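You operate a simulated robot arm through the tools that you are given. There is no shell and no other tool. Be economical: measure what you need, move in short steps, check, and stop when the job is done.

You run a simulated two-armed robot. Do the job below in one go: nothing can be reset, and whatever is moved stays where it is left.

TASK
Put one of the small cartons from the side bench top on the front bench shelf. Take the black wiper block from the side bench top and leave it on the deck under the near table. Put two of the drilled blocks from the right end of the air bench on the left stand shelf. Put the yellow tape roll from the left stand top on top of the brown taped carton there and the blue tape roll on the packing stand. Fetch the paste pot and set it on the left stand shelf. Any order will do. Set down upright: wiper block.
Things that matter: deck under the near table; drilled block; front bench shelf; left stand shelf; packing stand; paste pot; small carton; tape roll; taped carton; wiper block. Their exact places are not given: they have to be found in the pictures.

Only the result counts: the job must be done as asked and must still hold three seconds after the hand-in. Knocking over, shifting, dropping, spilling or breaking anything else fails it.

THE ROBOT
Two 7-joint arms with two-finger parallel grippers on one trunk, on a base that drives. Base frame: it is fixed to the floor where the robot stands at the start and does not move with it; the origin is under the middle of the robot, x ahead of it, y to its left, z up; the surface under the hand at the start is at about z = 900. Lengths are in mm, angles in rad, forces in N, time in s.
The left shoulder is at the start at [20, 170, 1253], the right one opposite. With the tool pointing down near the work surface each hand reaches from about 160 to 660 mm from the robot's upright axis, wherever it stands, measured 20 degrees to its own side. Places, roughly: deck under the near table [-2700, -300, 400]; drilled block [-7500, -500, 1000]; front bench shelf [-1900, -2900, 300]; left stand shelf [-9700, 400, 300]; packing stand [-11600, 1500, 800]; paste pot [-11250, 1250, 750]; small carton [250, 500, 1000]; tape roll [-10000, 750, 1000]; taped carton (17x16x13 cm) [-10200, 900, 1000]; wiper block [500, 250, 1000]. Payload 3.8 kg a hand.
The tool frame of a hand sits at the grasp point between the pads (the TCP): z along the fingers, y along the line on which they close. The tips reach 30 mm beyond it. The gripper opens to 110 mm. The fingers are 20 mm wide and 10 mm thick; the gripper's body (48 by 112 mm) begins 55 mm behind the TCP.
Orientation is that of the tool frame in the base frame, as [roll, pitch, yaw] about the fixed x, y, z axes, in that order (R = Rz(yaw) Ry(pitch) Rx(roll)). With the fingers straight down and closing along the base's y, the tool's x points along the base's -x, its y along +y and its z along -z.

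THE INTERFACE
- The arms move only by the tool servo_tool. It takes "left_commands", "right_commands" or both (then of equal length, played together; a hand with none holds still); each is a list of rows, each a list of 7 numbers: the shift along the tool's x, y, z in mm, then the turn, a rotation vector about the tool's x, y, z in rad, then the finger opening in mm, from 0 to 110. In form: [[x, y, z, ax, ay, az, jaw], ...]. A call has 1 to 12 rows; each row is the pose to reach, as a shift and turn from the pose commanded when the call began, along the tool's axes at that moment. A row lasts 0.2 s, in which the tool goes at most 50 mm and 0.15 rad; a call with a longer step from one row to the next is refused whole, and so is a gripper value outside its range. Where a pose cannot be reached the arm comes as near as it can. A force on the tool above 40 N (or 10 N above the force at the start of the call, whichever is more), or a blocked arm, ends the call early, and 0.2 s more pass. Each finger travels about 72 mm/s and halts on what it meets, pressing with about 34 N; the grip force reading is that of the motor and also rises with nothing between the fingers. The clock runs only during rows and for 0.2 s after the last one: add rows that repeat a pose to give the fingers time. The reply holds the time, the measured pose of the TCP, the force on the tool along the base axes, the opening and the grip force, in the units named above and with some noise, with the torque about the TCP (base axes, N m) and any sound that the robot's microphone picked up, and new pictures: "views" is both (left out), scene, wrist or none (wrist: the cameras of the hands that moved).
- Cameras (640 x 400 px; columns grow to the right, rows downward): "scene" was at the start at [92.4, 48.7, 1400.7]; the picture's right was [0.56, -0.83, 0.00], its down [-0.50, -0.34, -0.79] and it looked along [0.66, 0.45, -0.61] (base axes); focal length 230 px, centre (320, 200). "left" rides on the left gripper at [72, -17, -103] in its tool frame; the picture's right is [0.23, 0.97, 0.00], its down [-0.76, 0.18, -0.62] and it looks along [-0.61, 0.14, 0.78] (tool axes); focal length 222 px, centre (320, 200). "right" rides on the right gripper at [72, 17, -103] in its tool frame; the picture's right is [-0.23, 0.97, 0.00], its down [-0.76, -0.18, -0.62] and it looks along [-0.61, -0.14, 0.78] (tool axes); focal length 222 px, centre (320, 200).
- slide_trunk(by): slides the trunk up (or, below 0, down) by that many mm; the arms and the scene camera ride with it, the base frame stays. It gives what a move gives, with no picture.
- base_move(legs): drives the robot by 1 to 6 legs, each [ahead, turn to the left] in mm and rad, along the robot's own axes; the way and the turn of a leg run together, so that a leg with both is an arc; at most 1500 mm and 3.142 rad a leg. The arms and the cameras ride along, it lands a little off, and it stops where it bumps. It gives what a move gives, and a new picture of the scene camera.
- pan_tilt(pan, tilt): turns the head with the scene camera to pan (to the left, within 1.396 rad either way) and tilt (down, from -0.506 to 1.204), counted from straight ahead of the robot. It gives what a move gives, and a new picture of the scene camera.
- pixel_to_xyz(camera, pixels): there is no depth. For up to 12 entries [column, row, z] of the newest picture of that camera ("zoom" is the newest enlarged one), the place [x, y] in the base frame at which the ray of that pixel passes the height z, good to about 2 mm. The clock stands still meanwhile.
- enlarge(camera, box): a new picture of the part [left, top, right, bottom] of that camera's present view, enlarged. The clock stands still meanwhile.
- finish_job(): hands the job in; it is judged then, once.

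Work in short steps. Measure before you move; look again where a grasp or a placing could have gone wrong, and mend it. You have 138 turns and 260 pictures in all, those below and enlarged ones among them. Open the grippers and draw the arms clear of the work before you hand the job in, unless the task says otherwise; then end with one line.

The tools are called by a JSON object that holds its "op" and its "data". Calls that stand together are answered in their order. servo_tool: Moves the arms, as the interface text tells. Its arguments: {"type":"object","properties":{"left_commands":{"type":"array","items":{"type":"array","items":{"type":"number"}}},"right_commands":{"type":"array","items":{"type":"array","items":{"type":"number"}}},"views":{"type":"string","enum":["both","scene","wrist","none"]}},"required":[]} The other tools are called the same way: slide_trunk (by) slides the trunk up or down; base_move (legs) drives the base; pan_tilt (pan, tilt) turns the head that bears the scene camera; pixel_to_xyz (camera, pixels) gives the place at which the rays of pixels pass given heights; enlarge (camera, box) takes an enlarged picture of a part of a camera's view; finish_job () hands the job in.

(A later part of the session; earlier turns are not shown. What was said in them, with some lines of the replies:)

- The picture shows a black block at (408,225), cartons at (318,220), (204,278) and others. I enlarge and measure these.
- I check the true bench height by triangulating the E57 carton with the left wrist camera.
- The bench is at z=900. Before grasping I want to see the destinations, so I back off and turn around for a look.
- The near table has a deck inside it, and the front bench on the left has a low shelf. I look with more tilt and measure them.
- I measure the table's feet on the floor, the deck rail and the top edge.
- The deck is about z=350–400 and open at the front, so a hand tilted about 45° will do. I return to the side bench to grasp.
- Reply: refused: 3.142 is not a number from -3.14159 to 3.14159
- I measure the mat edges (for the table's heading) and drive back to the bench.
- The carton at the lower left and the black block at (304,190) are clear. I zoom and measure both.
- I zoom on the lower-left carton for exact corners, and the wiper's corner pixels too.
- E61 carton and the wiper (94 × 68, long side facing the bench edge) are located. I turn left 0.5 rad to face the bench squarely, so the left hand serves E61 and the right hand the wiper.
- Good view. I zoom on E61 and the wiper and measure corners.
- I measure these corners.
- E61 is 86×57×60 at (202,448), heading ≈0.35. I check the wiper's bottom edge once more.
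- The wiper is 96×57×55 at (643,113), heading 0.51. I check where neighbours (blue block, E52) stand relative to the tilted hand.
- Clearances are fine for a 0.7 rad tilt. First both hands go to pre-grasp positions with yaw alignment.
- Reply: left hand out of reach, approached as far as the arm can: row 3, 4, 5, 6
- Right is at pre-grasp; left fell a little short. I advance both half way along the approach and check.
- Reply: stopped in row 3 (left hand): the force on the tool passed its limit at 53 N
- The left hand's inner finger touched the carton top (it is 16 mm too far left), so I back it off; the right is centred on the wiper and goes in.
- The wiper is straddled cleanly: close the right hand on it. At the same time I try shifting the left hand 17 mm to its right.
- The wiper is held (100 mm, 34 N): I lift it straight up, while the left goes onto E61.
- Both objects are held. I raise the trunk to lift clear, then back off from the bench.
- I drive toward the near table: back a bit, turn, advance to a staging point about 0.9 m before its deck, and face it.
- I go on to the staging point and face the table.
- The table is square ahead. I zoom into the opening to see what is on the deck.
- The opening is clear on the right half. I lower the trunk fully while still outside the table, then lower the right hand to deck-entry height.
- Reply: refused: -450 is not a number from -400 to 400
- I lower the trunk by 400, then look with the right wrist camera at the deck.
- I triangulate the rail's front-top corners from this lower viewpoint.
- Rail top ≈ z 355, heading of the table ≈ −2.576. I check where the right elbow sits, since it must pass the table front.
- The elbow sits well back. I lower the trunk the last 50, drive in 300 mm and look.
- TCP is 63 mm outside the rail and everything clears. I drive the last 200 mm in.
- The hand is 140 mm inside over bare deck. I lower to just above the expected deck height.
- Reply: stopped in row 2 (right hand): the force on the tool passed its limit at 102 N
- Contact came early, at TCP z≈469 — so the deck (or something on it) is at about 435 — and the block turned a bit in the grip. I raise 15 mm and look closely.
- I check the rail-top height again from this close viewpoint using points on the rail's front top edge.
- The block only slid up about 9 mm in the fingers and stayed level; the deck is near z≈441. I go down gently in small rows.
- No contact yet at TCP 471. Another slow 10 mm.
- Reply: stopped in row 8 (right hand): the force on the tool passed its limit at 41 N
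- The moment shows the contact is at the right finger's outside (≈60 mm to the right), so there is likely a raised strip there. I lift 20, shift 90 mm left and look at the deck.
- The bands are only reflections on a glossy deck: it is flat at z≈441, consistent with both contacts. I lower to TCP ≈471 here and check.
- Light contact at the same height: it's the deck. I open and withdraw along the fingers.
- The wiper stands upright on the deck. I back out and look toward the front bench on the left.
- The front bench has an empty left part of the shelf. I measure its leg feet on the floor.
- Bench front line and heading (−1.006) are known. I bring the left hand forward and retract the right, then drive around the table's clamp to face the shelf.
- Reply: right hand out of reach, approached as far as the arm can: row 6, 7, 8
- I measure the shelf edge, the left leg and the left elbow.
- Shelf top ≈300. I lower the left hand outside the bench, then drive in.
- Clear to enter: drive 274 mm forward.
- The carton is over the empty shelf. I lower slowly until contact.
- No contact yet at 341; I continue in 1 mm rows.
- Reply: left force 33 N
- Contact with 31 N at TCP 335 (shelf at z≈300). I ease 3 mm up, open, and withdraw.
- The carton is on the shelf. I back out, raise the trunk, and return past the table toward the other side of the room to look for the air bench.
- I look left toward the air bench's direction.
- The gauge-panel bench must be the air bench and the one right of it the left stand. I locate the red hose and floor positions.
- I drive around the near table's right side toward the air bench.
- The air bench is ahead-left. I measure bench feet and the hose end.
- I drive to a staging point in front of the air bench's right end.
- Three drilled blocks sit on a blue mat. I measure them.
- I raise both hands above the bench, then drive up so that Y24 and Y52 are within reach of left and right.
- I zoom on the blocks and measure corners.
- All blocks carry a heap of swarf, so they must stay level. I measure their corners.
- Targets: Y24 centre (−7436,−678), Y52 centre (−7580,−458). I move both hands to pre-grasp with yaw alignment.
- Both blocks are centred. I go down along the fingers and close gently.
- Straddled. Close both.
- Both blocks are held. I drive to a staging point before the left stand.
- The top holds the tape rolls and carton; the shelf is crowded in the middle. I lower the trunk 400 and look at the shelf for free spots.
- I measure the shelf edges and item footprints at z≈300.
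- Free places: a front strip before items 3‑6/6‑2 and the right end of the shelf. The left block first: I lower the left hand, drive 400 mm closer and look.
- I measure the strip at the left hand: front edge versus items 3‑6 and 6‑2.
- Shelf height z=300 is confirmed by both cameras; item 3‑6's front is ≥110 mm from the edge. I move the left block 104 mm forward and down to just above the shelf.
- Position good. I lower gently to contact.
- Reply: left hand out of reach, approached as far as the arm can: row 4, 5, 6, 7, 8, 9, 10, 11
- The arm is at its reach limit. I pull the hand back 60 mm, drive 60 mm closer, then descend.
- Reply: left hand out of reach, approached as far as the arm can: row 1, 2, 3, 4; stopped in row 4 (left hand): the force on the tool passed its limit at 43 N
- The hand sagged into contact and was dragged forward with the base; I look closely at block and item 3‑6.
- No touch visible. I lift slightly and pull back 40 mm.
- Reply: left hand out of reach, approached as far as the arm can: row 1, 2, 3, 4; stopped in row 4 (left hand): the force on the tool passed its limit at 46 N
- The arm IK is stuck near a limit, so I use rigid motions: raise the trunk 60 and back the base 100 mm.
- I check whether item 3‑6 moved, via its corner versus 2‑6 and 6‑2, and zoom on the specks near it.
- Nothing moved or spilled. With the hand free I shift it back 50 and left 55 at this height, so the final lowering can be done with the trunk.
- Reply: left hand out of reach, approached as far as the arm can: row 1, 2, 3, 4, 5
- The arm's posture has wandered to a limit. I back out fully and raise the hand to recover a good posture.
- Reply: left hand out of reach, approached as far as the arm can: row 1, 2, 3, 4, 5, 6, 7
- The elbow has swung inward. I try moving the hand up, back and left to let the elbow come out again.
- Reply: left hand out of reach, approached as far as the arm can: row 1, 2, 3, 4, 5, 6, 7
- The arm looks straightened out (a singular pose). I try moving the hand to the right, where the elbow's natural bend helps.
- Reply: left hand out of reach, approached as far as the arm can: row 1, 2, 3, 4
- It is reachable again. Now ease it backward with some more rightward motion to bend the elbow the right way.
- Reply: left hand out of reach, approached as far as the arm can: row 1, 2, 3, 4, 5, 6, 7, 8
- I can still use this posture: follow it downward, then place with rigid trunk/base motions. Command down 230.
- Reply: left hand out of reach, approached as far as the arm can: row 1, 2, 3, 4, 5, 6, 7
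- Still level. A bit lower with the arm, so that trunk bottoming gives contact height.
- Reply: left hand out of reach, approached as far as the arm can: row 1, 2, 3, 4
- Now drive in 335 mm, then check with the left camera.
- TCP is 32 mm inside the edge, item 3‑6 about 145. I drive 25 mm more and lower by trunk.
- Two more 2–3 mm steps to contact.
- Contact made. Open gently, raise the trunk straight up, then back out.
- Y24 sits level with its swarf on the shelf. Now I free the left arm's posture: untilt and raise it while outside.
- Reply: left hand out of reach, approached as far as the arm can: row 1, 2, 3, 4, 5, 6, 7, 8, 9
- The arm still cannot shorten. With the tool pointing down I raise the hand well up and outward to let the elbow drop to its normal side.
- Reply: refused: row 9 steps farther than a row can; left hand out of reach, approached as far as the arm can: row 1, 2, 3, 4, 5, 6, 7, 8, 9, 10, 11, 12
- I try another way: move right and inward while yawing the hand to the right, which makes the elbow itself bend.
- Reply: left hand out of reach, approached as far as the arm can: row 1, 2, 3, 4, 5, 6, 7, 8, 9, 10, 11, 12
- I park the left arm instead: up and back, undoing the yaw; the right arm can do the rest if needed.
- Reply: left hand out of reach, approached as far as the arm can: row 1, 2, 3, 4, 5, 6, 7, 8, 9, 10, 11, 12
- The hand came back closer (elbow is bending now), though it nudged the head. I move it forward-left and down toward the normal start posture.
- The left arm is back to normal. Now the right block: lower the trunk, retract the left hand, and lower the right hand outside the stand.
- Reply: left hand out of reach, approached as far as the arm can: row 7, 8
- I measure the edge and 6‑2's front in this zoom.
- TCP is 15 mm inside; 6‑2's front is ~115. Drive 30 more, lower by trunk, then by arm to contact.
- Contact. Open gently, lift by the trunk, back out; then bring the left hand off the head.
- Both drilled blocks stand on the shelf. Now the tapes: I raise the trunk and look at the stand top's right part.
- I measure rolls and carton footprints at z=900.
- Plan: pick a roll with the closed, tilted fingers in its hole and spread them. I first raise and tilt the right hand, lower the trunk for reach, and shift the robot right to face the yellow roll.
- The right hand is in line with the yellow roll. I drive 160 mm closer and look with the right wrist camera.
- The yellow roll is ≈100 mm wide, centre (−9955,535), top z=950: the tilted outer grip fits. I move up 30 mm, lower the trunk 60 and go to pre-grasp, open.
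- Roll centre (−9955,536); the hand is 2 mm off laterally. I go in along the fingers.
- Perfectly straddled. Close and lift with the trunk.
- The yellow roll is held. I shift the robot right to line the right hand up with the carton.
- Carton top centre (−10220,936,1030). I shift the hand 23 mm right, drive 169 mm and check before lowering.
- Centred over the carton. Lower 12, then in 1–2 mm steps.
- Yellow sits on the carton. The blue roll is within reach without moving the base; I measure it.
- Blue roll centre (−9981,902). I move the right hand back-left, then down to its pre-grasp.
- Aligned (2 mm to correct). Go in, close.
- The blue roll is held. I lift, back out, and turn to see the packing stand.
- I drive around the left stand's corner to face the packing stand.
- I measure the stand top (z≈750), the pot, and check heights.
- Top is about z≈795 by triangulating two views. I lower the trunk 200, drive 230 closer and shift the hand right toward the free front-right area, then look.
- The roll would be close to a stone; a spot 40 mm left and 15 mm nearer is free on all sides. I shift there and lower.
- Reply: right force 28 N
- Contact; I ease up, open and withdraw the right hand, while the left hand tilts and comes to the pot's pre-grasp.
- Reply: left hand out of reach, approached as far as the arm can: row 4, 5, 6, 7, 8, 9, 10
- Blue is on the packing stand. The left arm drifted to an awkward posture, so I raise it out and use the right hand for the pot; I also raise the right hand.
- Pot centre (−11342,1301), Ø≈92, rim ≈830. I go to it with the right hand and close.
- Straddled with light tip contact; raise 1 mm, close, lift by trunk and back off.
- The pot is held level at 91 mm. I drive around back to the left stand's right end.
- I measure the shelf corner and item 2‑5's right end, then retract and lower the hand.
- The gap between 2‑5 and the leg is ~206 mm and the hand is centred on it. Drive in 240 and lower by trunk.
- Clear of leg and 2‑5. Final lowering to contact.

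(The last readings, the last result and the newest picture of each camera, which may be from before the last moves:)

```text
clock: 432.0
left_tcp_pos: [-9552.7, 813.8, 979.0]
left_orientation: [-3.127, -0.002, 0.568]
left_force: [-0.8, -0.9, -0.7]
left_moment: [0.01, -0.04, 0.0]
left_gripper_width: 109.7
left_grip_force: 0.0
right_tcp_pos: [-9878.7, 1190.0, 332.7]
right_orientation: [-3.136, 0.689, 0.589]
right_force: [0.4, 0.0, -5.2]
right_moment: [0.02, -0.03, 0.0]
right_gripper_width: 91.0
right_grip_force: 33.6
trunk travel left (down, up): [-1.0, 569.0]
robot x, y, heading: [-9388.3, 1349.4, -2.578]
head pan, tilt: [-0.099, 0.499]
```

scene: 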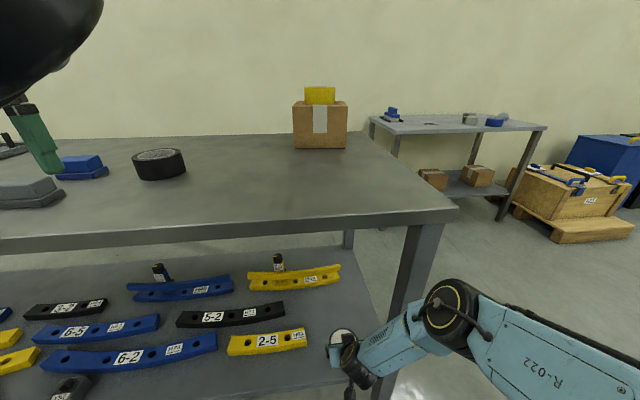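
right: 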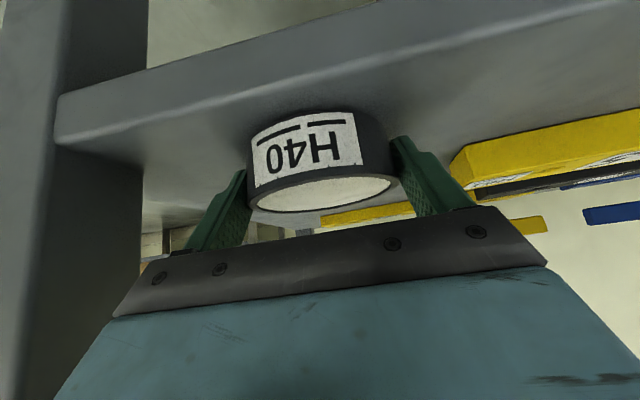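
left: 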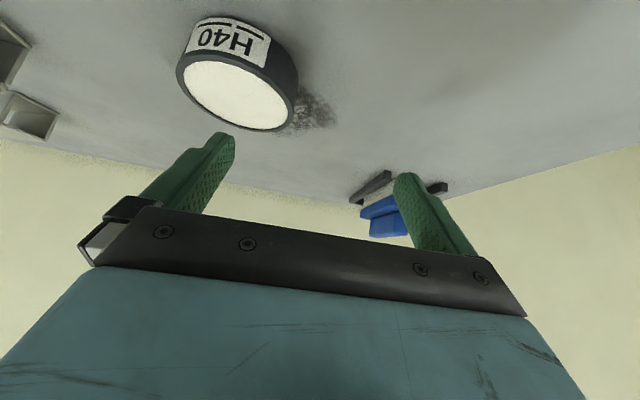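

{"op": "servo_tool", "data": {"right_commands": [[0.3, 0, 0.4, 0, 0, 0, 75], [0.6, 0, 0.8, 0, 0, 0, 75], [0.95, 0, 1.2, 0, 0, 0, 75], [1.3, 0, 1.5, 0, 0, 0, 75], [1.6, 0, 1.9, 0, 0, 0, 75], [1.9, 0, 2.3, 0, 0, 0, 75], [1.9, 0, 2.3, 0, 0, 0, 75]], "views": "none"}}

```text
clock: 433.6
left_tcp_pos: [-9551.6, 812.6, 979.6]
left_orientation: [-3.126, -0.001, 0.567]
left_force: [-0.5, -0.6, 0.7]
left_moment: [-0.01, -0.04, -0.04]
left_gripper_width: 109.9
left_grip_force: 0.1
right_tcp_pos: [-9878.3, 1188.6, 331.7]
right_orientation: [-3.136, 0.692, 0.589]
right_force: [2.2, 2.6, 11.8]
right_moment: [-0.7, 0.33, 0.04]
right_gripper_width: 90.7
right_grip_force: 33.6
trunk travel left (down, up): [-1.0, 569.0]
robot x, y, heading: [-9387.5, 1352.1, -2.582]
head pan, tilt: [-0.099, 0.499]
5 turns are left
```

Contact (12 N). I open, lift straight up by the trunk, and back out.

{"op": "servo_tool", "data": {"right_commands": [[0, 0, 0, 0, 0, 0, 92], [0, 0, 0, 0, 0, 0, 98], [0, 0, 0, 0, 0, 0, 106], [0, 0, 0, 0, 0, 0, 108], [0, 0, 0, 0, 0, 0, 108]], "views": "none"}}

{"op": "slide_trunk", "data": {"by": 110}}

{"op": "base_move", "data": {"legs": [[-500, 0]]}}

{"op": "enlarge", "data": {"camera": "scene", "box": [0, 80, 480, 380]}}

```text
clock: 434.8
left_tcp_pos: [-9551.1, 811.4, 979.2]
left_orientation: [-3.126, -0.001, 0.567]
left_force: [-0.3, -0.3, -1.4]
left_moment: [-0.04, -0.01, -0.03]
left_gripper_width: 110.2
left_grip_force: 0.1
right_tcp_pos: [-9878.7, 1188.7, 329.4]
right_orientation: [-3.138, 0.689, 0.588]
right_force: [1.1, 4.6, 5.4]
right_moment: [-0.15, -0.17, 0.17]
right_gripper_width: 106.3
right_grip_force: 0.1
trunk travel left (down, up): [-1.0, 569.0]
robot x, y, heading: [-9384.8, 1353.6, -2.578]
head pan, tilt: [-0.099, 0.499]
```

```text
clock: 436.2
left_tcp_pos: [-9552.9, 813.3, 1088.8]
left_orientation: [-3.126, -0.003, 0.568]
left_force: [-0.3, -0.4, 1.0]
left_moment: [0.01, -0.01, -0.03]
left_gripper_width: 110.1
left_grip_force: 0.0
right_tcp_pos: [-9878.5, 1188.6, 439.4]
right_orientation: [-3.137, 0.69, 0.588]
right_force: [0.6, 0.3, 0.6]
right_moment: [0.01, -0.02, 0.01]
right_gripper_width: 107.9
right_grip_force: 0.0
trunk travel left (down, up): [-111.0, 459.0]
robot x, y, heading: [-9386.9, 1354.3, -2.583]
head pan, tilt: [-0.099, 0.499]
```

```text
clock: 439.2
left_tcp_pos: [-9120.2, 1080.7, 1088.2]
left_orientation: [-3.125, 0.0, 0.568]
left_force: [0.2, -0.7, 0.6]
left_moment: [0.04, 0.01, 0.0]
left_gripper_width: 110.1
left_grip_force: 0.1
right_tcp_pos: [-9449.1, 1457.7, 439.3]
right_orientation: [-3.136, 0.691, 0.59]
right_force: [0.5, 0.1, -1.1]
right_moment: [0.01, 0.0, -0.03]
right_gripper_width: 108.3
right_grip_force: 0.1
trunk travel left (down, up): [-111.0, 459.0]
robot x, y, heading: [-8956.3, 1620.2, -2.584]
head pan, tilt: [-0.099, 0.499]
```

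scene: 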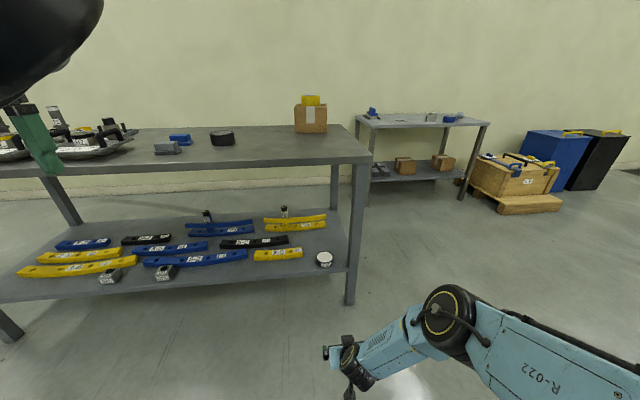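

```text
1.33 times, centred on (240, 230) of scene
4 turns are left
```

zoom: 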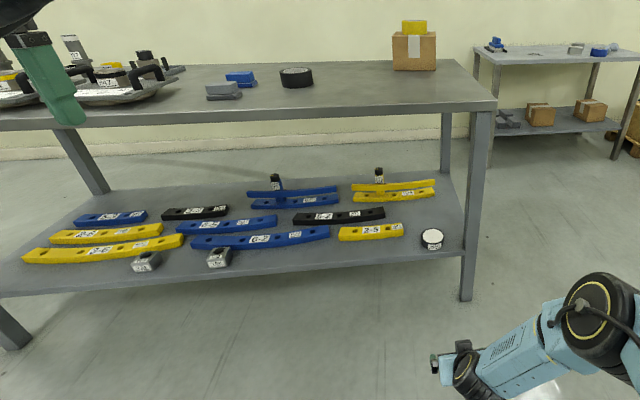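

The picture shows the pot, both drilled blocks, the yellow roll on the carton and the blue roll on the packing stand all in place. Both grippers are open and clear, so I hand in.

{"op": "finish_job", "data": {}}

```text
The job is handed in.
```

I handed the job in with every item placed as asked. The last picture showed the drilled blocks, both tape rolls and the paste pot in place. The carton and the wiper block I last saw standing where I left them.
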